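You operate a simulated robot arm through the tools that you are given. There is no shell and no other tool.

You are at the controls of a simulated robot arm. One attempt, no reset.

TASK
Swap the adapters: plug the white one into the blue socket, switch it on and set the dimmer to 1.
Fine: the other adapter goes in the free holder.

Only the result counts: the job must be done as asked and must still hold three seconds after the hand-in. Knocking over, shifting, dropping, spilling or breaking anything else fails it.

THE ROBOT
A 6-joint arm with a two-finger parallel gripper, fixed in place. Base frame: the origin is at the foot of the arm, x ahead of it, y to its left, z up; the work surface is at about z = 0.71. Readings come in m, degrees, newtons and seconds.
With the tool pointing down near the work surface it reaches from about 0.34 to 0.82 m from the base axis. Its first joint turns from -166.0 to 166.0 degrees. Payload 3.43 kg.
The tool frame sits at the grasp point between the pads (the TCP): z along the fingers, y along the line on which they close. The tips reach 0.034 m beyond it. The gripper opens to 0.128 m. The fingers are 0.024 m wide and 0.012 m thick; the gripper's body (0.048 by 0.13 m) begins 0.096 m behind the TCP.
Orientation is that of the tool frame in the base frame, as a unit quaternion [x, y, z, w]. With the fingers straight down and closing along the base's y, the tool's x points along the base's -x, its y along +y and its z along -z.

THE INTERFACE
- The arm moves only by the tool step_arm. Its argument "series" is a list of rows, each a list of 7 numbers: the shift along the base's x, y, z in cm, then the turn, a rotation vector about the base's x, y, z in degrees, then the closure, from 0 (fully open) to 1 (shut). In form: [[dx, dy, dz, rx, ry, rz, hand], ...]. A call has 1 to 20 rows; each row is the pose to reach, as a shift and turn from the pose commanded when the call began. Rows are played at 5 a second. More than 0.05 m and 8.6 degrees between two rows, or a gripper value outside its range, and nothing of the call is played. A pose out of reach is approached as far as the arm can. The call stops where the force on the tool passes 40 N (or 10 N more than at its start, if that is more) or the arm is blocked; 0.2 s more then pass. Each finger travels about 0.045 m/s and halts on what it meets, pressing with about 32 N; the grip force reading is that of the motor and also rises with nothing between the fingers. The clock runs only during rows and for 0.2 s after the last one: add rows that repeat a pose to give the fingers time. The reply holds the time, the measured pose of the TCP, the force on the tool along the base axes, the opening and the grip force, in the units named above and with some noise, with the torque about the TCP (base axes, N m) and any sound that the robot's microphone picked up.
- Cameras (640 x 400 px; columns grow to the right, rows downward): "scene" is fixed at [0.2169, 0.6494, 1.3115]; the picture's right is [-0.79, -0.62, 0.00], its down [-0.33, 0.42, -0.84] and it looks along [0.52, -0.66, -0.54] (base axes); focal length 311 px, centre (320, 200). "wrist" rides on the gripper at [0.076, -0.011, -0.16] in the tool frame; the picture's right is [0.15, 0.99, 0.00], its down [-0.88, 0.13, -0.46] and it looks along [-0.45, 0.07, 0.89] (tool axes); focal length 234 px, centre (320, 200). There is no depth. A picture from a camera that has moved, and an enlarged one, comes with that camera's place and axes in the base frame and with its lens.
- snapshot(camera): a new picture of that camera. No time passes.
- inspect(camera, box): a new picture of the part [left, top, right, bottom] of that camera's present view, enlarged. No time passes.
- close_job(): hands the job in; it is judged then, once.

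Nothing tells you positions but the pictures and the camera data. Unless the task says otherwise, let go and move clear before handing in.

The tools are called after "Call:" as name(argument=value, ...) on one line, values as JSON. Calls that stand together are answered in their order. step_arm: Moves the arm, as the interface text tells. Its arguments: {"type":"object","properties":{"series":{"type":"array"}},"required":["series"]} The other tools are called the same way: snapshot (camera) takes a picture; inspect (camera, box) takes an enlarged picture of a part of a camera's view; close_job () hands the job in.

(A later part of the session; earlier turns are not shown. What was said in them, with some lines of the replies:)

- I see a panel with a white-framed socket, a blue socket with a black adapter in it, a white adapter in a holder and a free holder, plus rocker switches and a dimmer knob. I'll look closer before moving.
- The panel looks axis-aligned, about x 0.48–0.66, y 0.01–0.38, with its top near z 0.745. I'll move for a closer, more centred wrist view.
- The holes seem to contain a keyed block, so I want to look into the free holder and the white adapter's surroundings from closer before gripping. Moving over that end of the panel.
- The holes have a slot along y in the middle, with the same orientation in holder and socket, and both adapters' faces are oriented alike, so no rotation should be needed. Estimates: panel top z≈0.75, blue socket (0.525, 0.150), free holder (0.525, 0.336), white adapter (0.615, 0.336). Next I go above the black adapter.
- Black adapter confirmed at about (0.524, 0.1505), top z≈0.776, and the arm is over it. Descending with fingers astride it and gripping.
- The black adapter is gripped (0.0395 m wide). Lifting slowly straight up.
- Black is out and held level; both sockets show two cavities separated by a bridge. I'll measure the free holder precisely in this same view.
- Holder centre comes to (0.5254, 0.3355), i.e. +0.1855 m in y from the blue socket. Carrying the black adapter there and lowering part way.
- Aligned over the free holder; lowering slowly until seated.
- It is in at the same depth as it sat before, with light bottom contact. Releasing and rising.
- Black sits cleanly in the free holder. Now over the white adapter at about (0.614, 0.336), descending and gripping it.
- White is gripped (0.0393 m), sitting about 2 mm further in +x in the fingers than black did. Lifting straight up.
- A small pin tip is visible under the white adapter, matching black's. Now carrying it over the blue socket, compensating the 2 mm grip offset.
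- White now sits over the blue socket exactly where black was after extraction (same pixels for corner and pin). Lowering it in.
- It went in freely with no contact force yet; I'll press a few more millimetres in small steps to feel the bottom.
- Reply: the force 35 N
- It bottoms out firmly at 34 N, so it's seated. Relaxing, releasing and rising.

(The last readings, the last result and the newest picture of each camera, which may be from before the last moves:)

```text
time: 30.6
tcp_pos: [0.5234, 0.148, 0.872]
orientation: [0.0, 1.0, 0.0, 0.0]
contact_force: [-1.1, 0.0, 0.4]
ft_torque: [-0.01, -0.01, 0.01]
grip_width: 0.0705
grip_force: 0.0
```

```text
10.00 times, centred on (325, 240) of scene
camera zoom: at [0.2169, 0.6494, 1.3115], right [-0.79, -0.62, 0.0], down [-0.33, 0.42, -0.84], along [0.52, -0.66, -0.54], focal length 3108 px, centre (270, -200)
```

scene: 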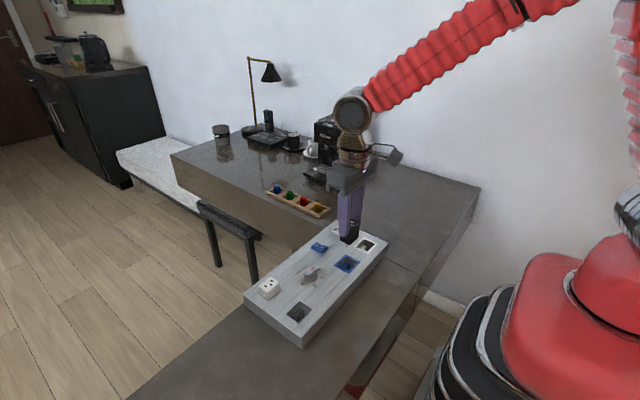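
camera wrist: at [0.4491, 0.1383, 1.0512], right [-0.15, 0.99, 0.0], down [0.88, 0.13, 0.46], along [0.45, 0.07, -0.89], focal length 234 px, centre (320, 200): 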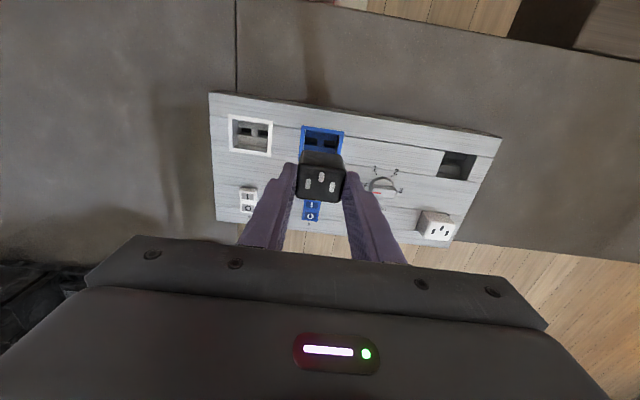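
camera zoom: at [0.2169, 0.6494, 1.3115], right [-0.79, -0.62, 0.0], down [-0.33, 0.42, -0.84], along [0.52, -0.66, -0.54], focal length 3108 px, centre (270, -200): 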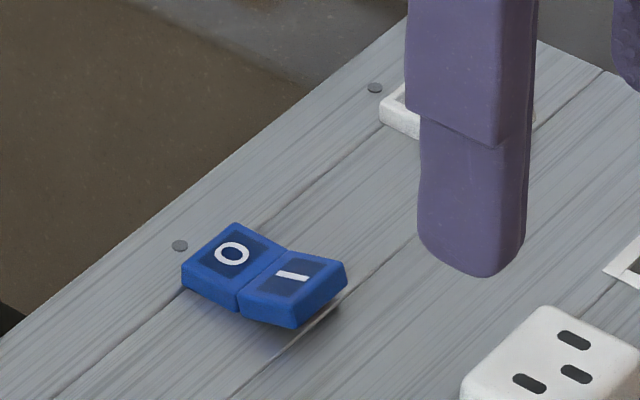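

White is seated in blue; the blue rocker has its O end down and I end raised (off). Rocker is centred near (0.615, 0.1505) with the I half on the −x side around x 0.602; I'll close the fingers and go above it.

Call:
step_arm(series=[[2, 0, 0, 0, 0, 0, 0.6], [4, 0, 0, 0, 0, 0, 0.8], [6, 0, 0, 0, 0, 0, 1], [7.7, 0, 0, 0, 0, 0, 1], [7.7, 0, -1, 0, 0, 0, 1], [7.7, 0, -3, 0, 0, 0, 1], [7.7, 0, -4.5, 0, 0, 0, 1], [7.7, 0, -4.5, 0, 0, 0, 1]])

Call:
inspect(camera="scene", box=[290, 210, 370, 270])

Call:
inspect(camera="wrist", box=[240, 80, 400, 260])

```text
time: 32.4
tcp_pos: [0.5999, 0.1482, 0.8257]
orientation: [-0.001, 1.0, -0.001, 0.001]
contact_force: [0.1, 0.1, 1.7]
ft_torque: [-0.02, 0.02, 0.0]
grip_width: 0.0002
grip_force: 32.2
```

```text
6.67 times, centred on (330, 240) of scene
camera zoom: at [0.2169, 0.6494, 1.3115], right [-0.79, -0.62, 0.0], down [-0.33, 0.42, -0.84], along [0.52, -0.66, -0.54], focal length 2072 px, centre (253, -67)
```

zoom: 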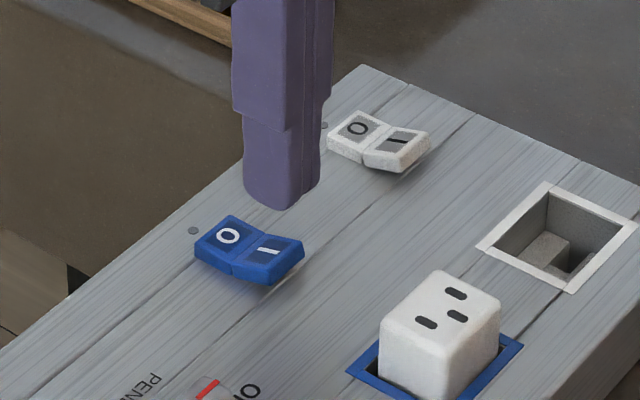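

```text
2.22 times, centred on (320, 170) of wrist
camera zoom: at [0.5244, 0.138, 0.9855], right [-0.15, 0.99, 0.0], down [0.88, 0.13, 0.46], along [0.45, 0.07, -0.89], focal length 520 px, centre (320, 267)
```

zoom: 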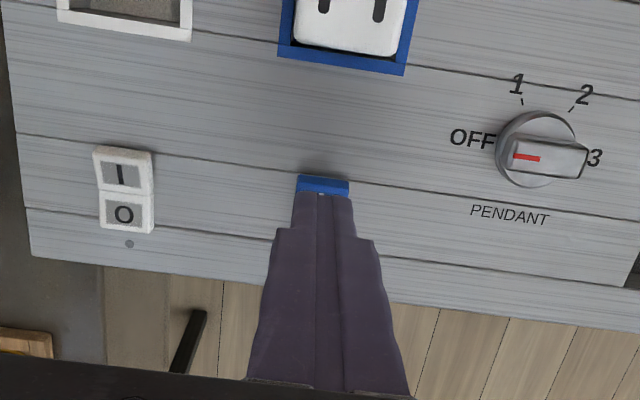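

The closed fingertip is over the I half (its outer edge at x≈0.593 just visible). Pressing down slowly.

Call:
step_arm(series=[[0, 0, -0.8, 0, 0, 0, 1], [0, 0, -1.6, 0, 0, 0, 1], [0, 0, -2.0, 0, 0, 0, 1], [0, 0, -2.3, 0, 0, 0, 1], [0, 0, -2.6, 0, 0, 0, 1], [0, 0, -2.9, 0, 0, 0, 1], [0, 0, -3.2, 0, 0, 0, 1], [0, 0, -3.4, 0, 0, 0, 1], [0, 0, -3.6, 0, 0, 0, 1]])

Call:
inspect(camera="scene", box=[290, 210, 370, 270])

```text
time: 34.4
tcp_pos: [0.6004, 0.1492, 0.79]
orientation: [0.0, 1.0, 0.001, 0.001]
contact_force: [-2.7, 0.5, 10.1]
ft_torque: [-0.05, 0.11, -0.02]
grip_width: 0.0
grip_force: 32.2
heard: click
```

```text
6.67 times, centred on (330, 240) of scene
camera zoom: at [0.2169, 0.6494, 1.3115], right [-0.79, -0.62, 0.0], down [-0.33, 0.42, -0.84], along [0.52, -0.66, -0.54], focal length 2072 px, centre (253, -67)
```

zoom: 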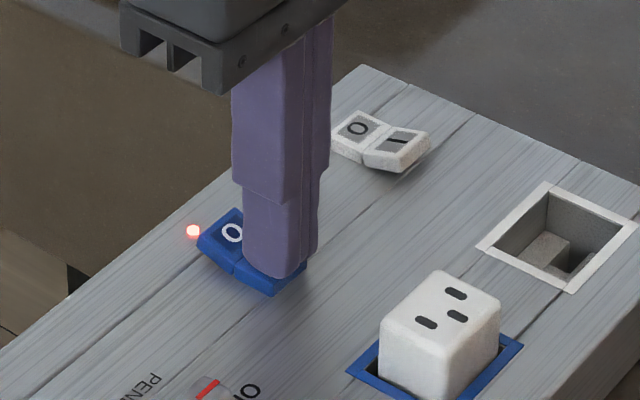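

A click and the blue switch's lamp lit. Rising and moving to view the dimmer knob.

Call:
step_arm(series=[[0, 0, 1, 0, 0, 0, 1], [0, 0, 3, 0, 0, 0, 1], [0, 0, 5, 0, 0, 0, 0.9], [0, 1, 7, 0, 0, 0, 0.7], [-2, 4, 8, 0, 0, 0, 0.6], [-4, 7, 8, 0, 0, 0, 0.6], [-5, 9, 8, 0, 0, 0, 0.6], [-5, 9, 8, 0, 0, 0, 0.6]])

Call:
inspect(camera="scene", box=[280, 210, 370, 290])

Call:
inspect(camera="wrist", box=[240, 80, 400, 260])

```text
time: 36.2
tcp_pos: [0.5516, 0.2407, 0.8706]
orientation: [0.0, 1.0, 0.001, 0.0]
contact_force: [0.2, 0.0, 0.1]
ft_torque: [-0.03, 0.03, -0.01]
grip_width: 0.0512
grip_force: 0.0
```

```text
5.00 times, centred on (325, 250) of scene
camera zoom: at [0.2169, 0.6494, 1.3115], right [-0.79, -0.62, 0.0], down [-0.33, 0.42, -0.84], along [0.52, -0.66, -0.54], focal length 1554 px, centre (295, -50)
```

zoom: 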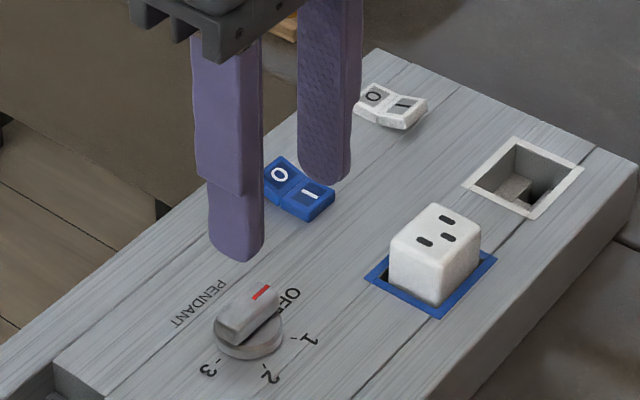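

```text
2.22 times, centred on (320, 170) of wrist
camera zoom: at [0.4749, 0.2284, 1.0304], right [-0.15, 0.99, 0.0], down [0.88, 0.13, 0.46], along [0.45, 0.07, -0.89], focal length 520 px, centre (320, 267)
```

zoom: 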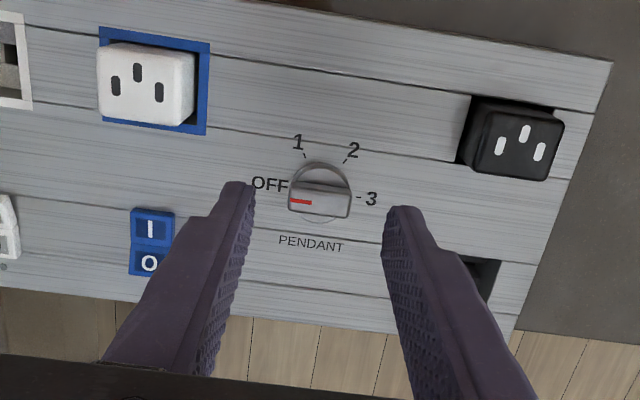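

Call:
inspect(camera="wrist", box=[285, 125, 355, 195])

Call:
inspect(camera="scene", box=[290, 255, 340, 290])

```text
5.71 times, centred on (320, 160) of wrist
camera zoom: at [0.4749, 0.2284, 1.0304], right [-0.15, 0.99, 0.0], down [0.88, 0.13, 0.46], along [0.45, 0.07, -0.89], focal length 1338 px, centre (320, 429)
```

zoom: 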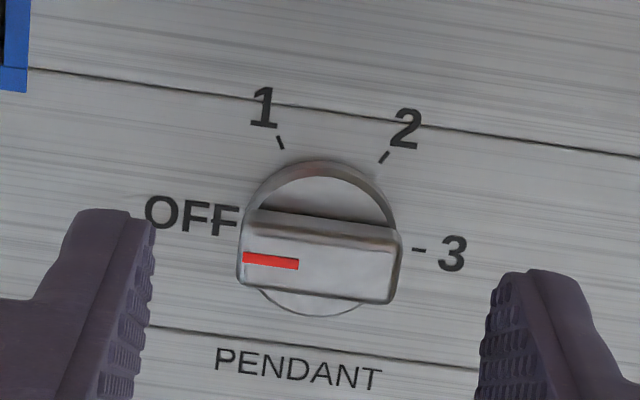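

```text
11.43 times, centred on (315, 272) of scene
camera zoom: at [0.2169, 0.6494, 1.3115], right [-0.79, -0.62, 0.0], down [-0.33, 0.42, -0.84], along [0.52, -0.66, -0.54], focal length 3553 px, centre (377, -629)
```

zoom: 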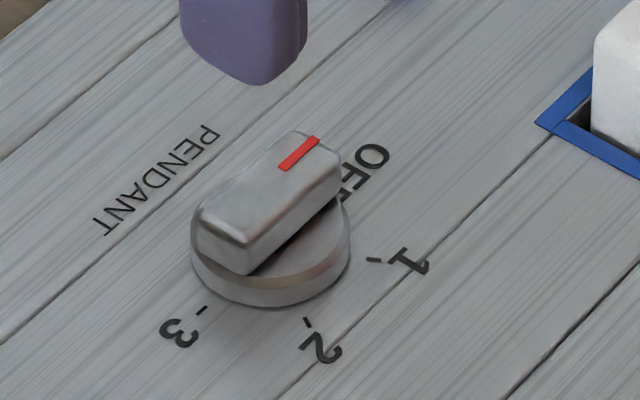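

The LED switch worked; now the knob: axis at about (0.5705, 0.2426), marks OFF/1/2/3 at 60° spacing, so "1" is 60° clockwise from above. The bar lies along y, so I turn the gripper 90° to close along x over it.

Call:
step_arm(series=[[0.5, 0, 0, 0, 0, 7.5, 0.6], [1, 0.17, 0, 0, 0, 15, 0.6], [1.5, 0.17, 0, 0, 0, 22.5, 0.6], [1.96, 0.17, 0, 0, 0, 30, 0.6], [1.96, 0.17, 0, 0, 0, 37.5, 0.6], [1.96, 0.17, 0, 0, 0, 45, 0.6], [1.96, 0.17, 0, 0, 0, 52.5, 0.6], [1.96, 0.17, 0, 0, 0, 60, 0.6], [1.96, 0.17, 0, 0, 0, 67.5, 0.6], [1.96, 0.17, 0, 0, 0, 75, 0.6], [1.96, 0.17, 0, 0, 0, 82.5, 0.6], [1.96, 0.17, 0, 0, 0, 90, 0.6], [1.96, 0.17, 0, 0, 0, 90, 0.6], [1.96, 0.17, 0, 0, 0, 90, 0.6]])

Call:
inspect(camera="wrist", box=[220, 60, 420, 260])

Call:
inspect(camera="scene", box=[260, 210, 370, 300])

```text
time: 39.2
tcp_pos: [0.5701, 0.2414, 0.8716]
orientation: [0.707, -0.707, 0.0, 0.0]
contact_force: [0.5, 0.3, 0.6]
ft_torque: [0.0, 0.0, 0.01]
grip_width: 0.0515
grip_force: 0.0
```

```text
2.00 times, centred on (320, 160) of wrist
camera zoom: at [0.5813, 0.1657, 1.0302], right [-0.99, -0.15, 0.0], down [-0.13, 0.88, 0.46], along [-0.07, 0.45, -0.89], focal length 468 px, centre (320, 280)
```

zoom: 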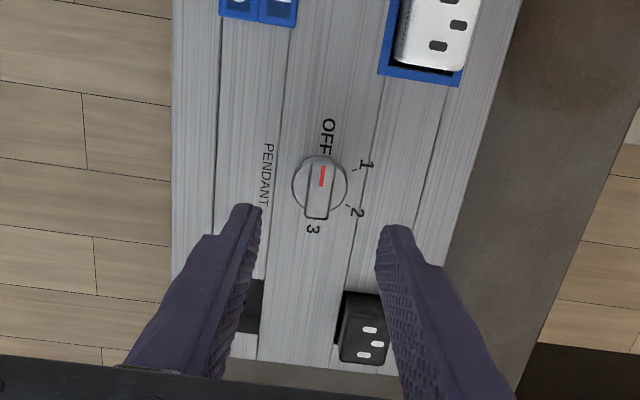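

```text
4.44 times, centred on (315, 255) of scene
camera zoom: at [0.2169, 0.6494, 1.3115], right [-0.79, -0.62, 0.0], down [-0.33, 0.42, -0.84], along [0.52, -0.66, -0.54], focal length 1382 px, centre (342, -44)
```

zoom: 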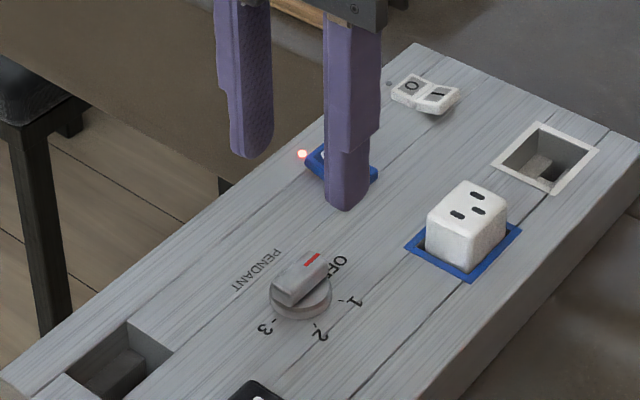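

The lamp is lit and the fingers straddle the knob bar; knob centre checks out within 1 mm. Descending and gripping the bar.

Call:
step_arm(series=[[0, 0, -2, 0, 0, 0, 0.6], [0, 0, -4, 0, 0, 0, 0.6], [0, 0, -5.5, 0, 0, 0, 0.6], [0, 0, -6.5, 0, 0, 0, 0.6], [0, 0, -7.0, 0, 0, 0, 0.6], [0, 0, -7.4, 0, 0, 0, 0.6], [0, 0, -7.4, 0, 0, 0, 0.6], [0, 0, -7.4, 0, 0, 0, 0.75], [0, 0, -7.4, 0, 0, 0, 0.9], [0, 0, -7.4, 0, 0, 0, 1], [0, 0, -7.4, 0, 0, 0, 1], [0, 0, -7.4, 0, 0, 0, 1]])

Call:
inspect(camera="wrist", box=[220, 60, 420, 260])

Call:
inspect(camera="scene", box=[270, 230, 350, 300])

```text
time: 41.8
tcp_pos: [0.5703, 0.2405, 0.7964]
orientation: [-0.707, 0.707, 0.002, -0.001]
contact_force: [2.4, 0.3, -1.3]
ft_torque: [-0.01, -0.13, -0.03]
grip_width: 0.0151
grip_force: 44.8
```

```text
2.00 times, centred on (320, 160) of wrist
camera zoom: at [0.5812, 0.1656, 0.9561], right [-0.99, -0.15, 0.0], down [-0.13, 0.88, 0.46], along [-0.07, 0.45, -0.89], focal length 468 px, centre (320, 280)
```

zoom: 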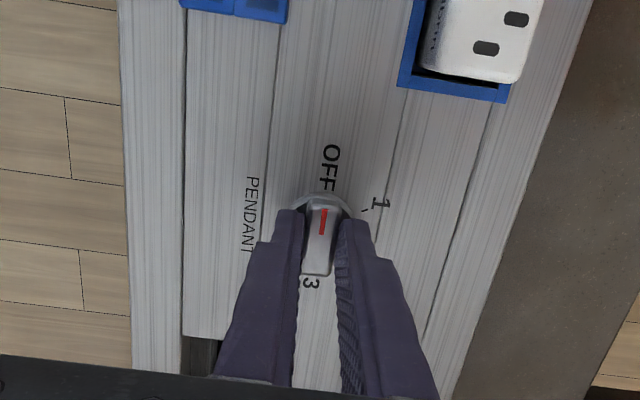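

```text
5.71 times, centred on (310, 265) of scene
camera zoom: at [0.2169, 0.6494, 1.3115], right [-0.79, -0.62, 0.0], down [-0.33, 0.42, -0.84], along [0.52, -0.66, -0.54], focal length 1776 px, centre (377, -171)
```

zoom: 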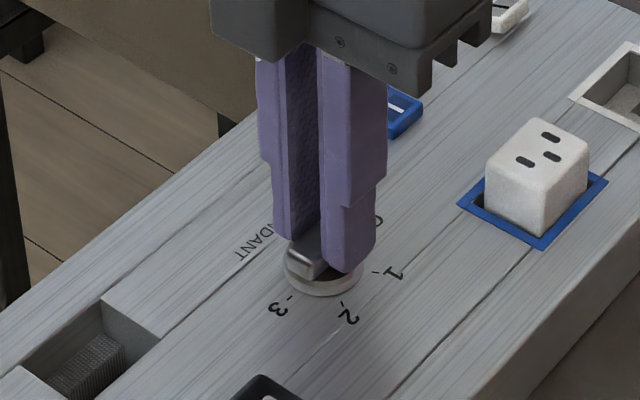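

The bar is gripped. Turning it 60° clockwise (−60° about z) in small steps.

Call:
step_arm(series=[[0, 0, 0, 0, 0, -5, 1], [0, 0, 0, 0, 0, -10, 1], [0, 0, 0, 0, 0, -15, 1], [0, 0, 0, 0, 0, -20, 1], [0, 0, 0, 0, 0, -25, 1], [0, 0, 0, 0, 0, -30, 1], [0, 0, 0, 0, 0, -35, 1], [0, 0, 0, 0, 0, -40, 1], [0, 0, 0, 0, 0, -45, 1], [0, 0, 0, 0, 0, -50, 1], [0, 0, 0, 0, 0, -55, 1], [0, 0, 0, 0, 0, -60, 1], [0, 0, 0, 0, 0, -60, 1], [0, 0, 0, 0, 0, -60, 1]])

Call:
inspect(camera="wrist", box=[220, 60, 420, 260])

Call:
inspect(camera="scene", box=[270, 230, 350, 300])

```text
time: 44.8
tcp_pos: [0.5697, 0.2416, 0.7975]
orientation: [-0.259, 0.966, 0.0, -0.001]
contact_force: [-12.1, 12.3, 7.2]
ft_torque: [-0.28, 1.36, 0.02]
grip_width: 0.0148
grip_force: 45.4
```

```text
2.00 times, centred on (320, 160) of wrist
camera zoom: at [0.509, 0.1942, 0.9562], right [-0.62, 0.78, 0.0], down [0.7, 0.55, 0.46], along [0.36, 0.28, -0.89], focal length 468 px, centre (320, 280)
```

zoom: 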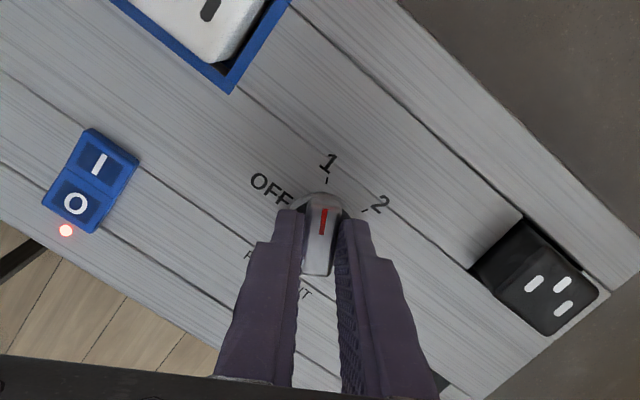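

```text
5.71 times, centred on (310, 265) of scene
camera zoom: at [0.2169, 0.6494, 1.3115], right [-0.79, -0.62, 0.0], down [-0.33, 0.42, -0.84], along [0.52, -0.66, -0.54], focal length 1776 px, centre (377, -171)
```

zoom: 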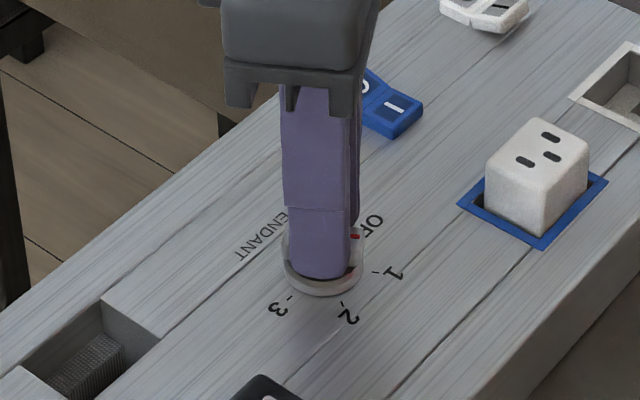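

The red mark now points at "1". Releasing and rising to check it stays.

Call:
step_arm(series=[[0, 0, 0, 0, 0, 0, 0.9], [0, 0, 0, 0, 0, 0, 0.75], [0, 0, 0, 0, 0, 0, 0.65], [0, 0, 0, 0, 0, 0, 0.65], [0, 0, 1, 0, 0, 0, 0.65], [0, 0, 2.5, 0, 0, 0, 0.65], [0, 0, 5, 0, 0, 0, 0.65], [0, 0, 7.5, 0, 0, 0, 0.65], [0, 0, 10, 0, 0, 0, 0.65], [0, 0, 10, 0, 0, 0, 0.65]])

Call:
inspect(camera="wrist", box=[270, 90, 370, 190])

Call:
inspect(camera="scene", box=[240, 210, 400, 350])

Call:
snapshot(camera="wrist")

```text
time: 47.0
tcp_pos: [0.5709, 0.2418, 0.8957]
orientation: [-0.259, 0.966, 0.0, -0.001]
contact_force: [0.1, -0.3, -0.3]
ft_torque: [0.0, -0.01, -0.03]
grip_width: 0.0446
grip_force: 0.1
```

```text
4.00 times, centred on (320, 140) of wrist
camera zoom: at [0.5106, 0.1941, 1.0565], right [-0.62, 0.78, 0.0], down [0.7, 0.55, 0.46], along [0.36, 0.28, -0.89], focal length 937 px, centre (320, 440)
```

zoom: 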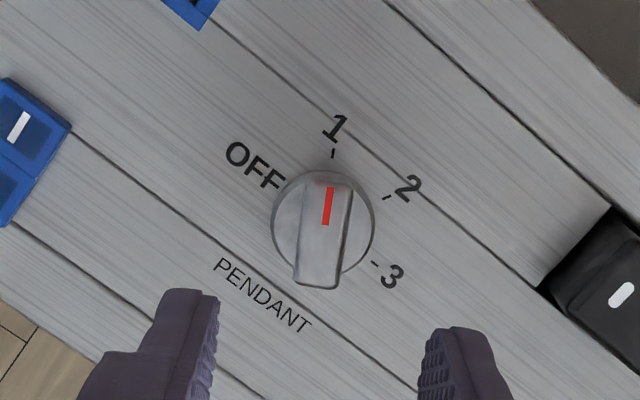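

```text
2.86 times, centred on (320, 280) of scene
camera zoom: at [0.2169, 0.6494, 1.3115], right [-0.79, -0.62, 0.0], down [-0.33, 0.42, -0.84], along [0.52, -0.66, -0.54], focal length 888 px, centre (320, -29)
```

zoom: 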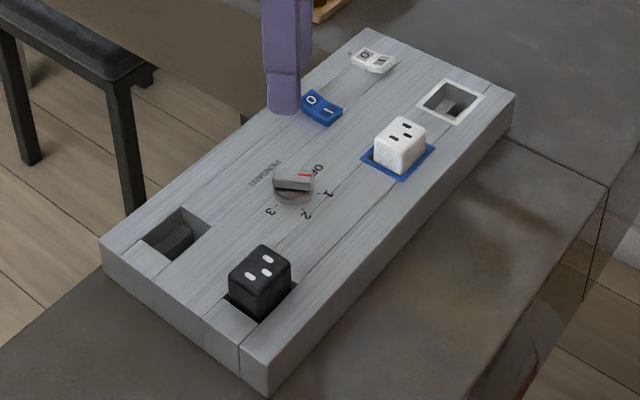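

```text
taken
camera wrist: at [0.5106, 0.1941, 1.0565], right [-0.62, 0.78, 0.0], down [0.7, 0.55, 0.46], along [0.36, 0.28, -0.89], focal length 234 px, centre (320, 200)
```

wrist: 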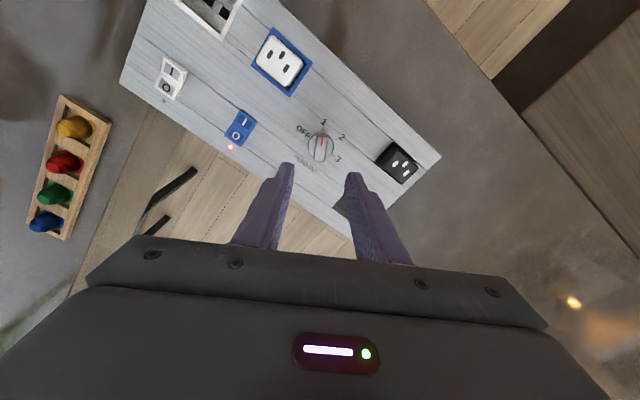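

The mark is on "1" (measured ≈60°), the lamp of the blue switch is lit, and a warm glow shows the pendant is on. I'll raise the arm clear and take a last look.

Call:
step_arm(series=[[0, 0, 3, 0, 0, 0, 0.65], [0, 0, 6, 0, 0, 0, 0.65], [0, 0, 9, 0, 0, 0, 0.65], [0, 0, 12, 0, 0, 0, 0.65], [0, 0, 12, 0, 0, 0, 0.65], [0, 0, 12, 0, 0, 0, 0.65], [0, 0, 12, 0, 0, 0, 0.65]])

Call:
snapshot(camera="scene")

Call:
inspect(camera="scene", box=[270, 210, 390, 300])

```text
time: 48.6
tcp_pos: [0.5696, 0.2412, 1.0161]
orientation: [-0.259, 0.966, 0.0, 0.0]
contact_force: [-0.1, 0.2, -0.5]
ft_torque: [0.02, 0.01, 0.02]
grip_width: 0.0448
grip_force: 0.0
```

```text
taken
```

scene: 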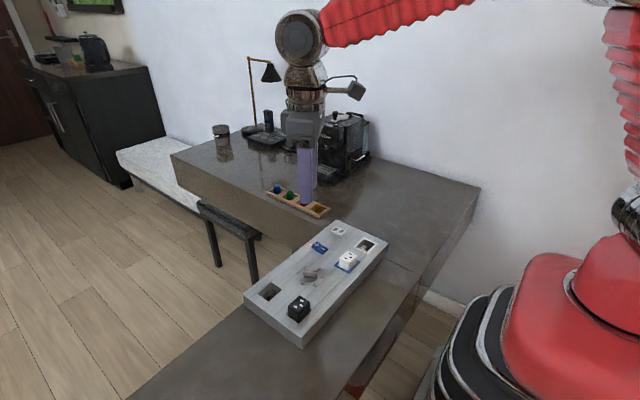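

```text
4.44 times, centred on (330, 255) of scene
camera zoom: at [0.2169, 0.6494, 1.3115], right [-0.79, -0.62, 0.0], down [-0.33, 0.42, -0.84], along [0.52, -0.66, -0.54], focal length 1382 px, centre (276, -44)
```

zoom: 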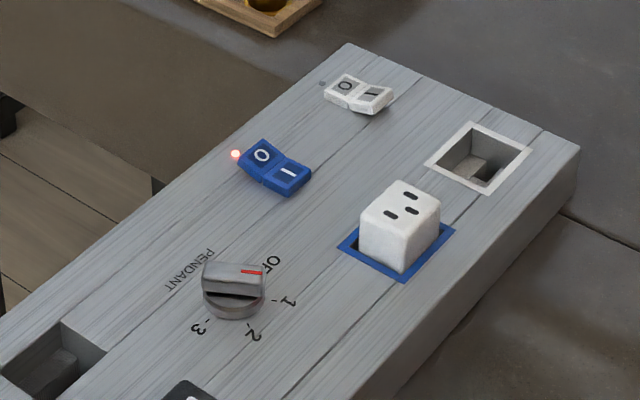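

Everything is in place: white in the blue socket, the blue switch on with its lamp lit, the dimmer at 1, black in the previously free holder, and the arm clear. Handing in.

Call:
close_job()

```text
The job is handed in.
```

The swap is done and handed in; I haven't seen a verdict from the judging.

- **White adapter:** it is seated in the blue socket. I pressed it down until it stopped, at about 34 N.
- **Blue switch:** it is set to I. It clicked and its lamp is lit.
- **Dimmer:** the red mark points at 1, and it stayed there after I let go.
- **Black adapter:** it sits in the holder that was free at the start, at the depth it had in the blue socket.

In the last pictures nothing else on the panel looked moved, and the arm was raised clear before I handed in.
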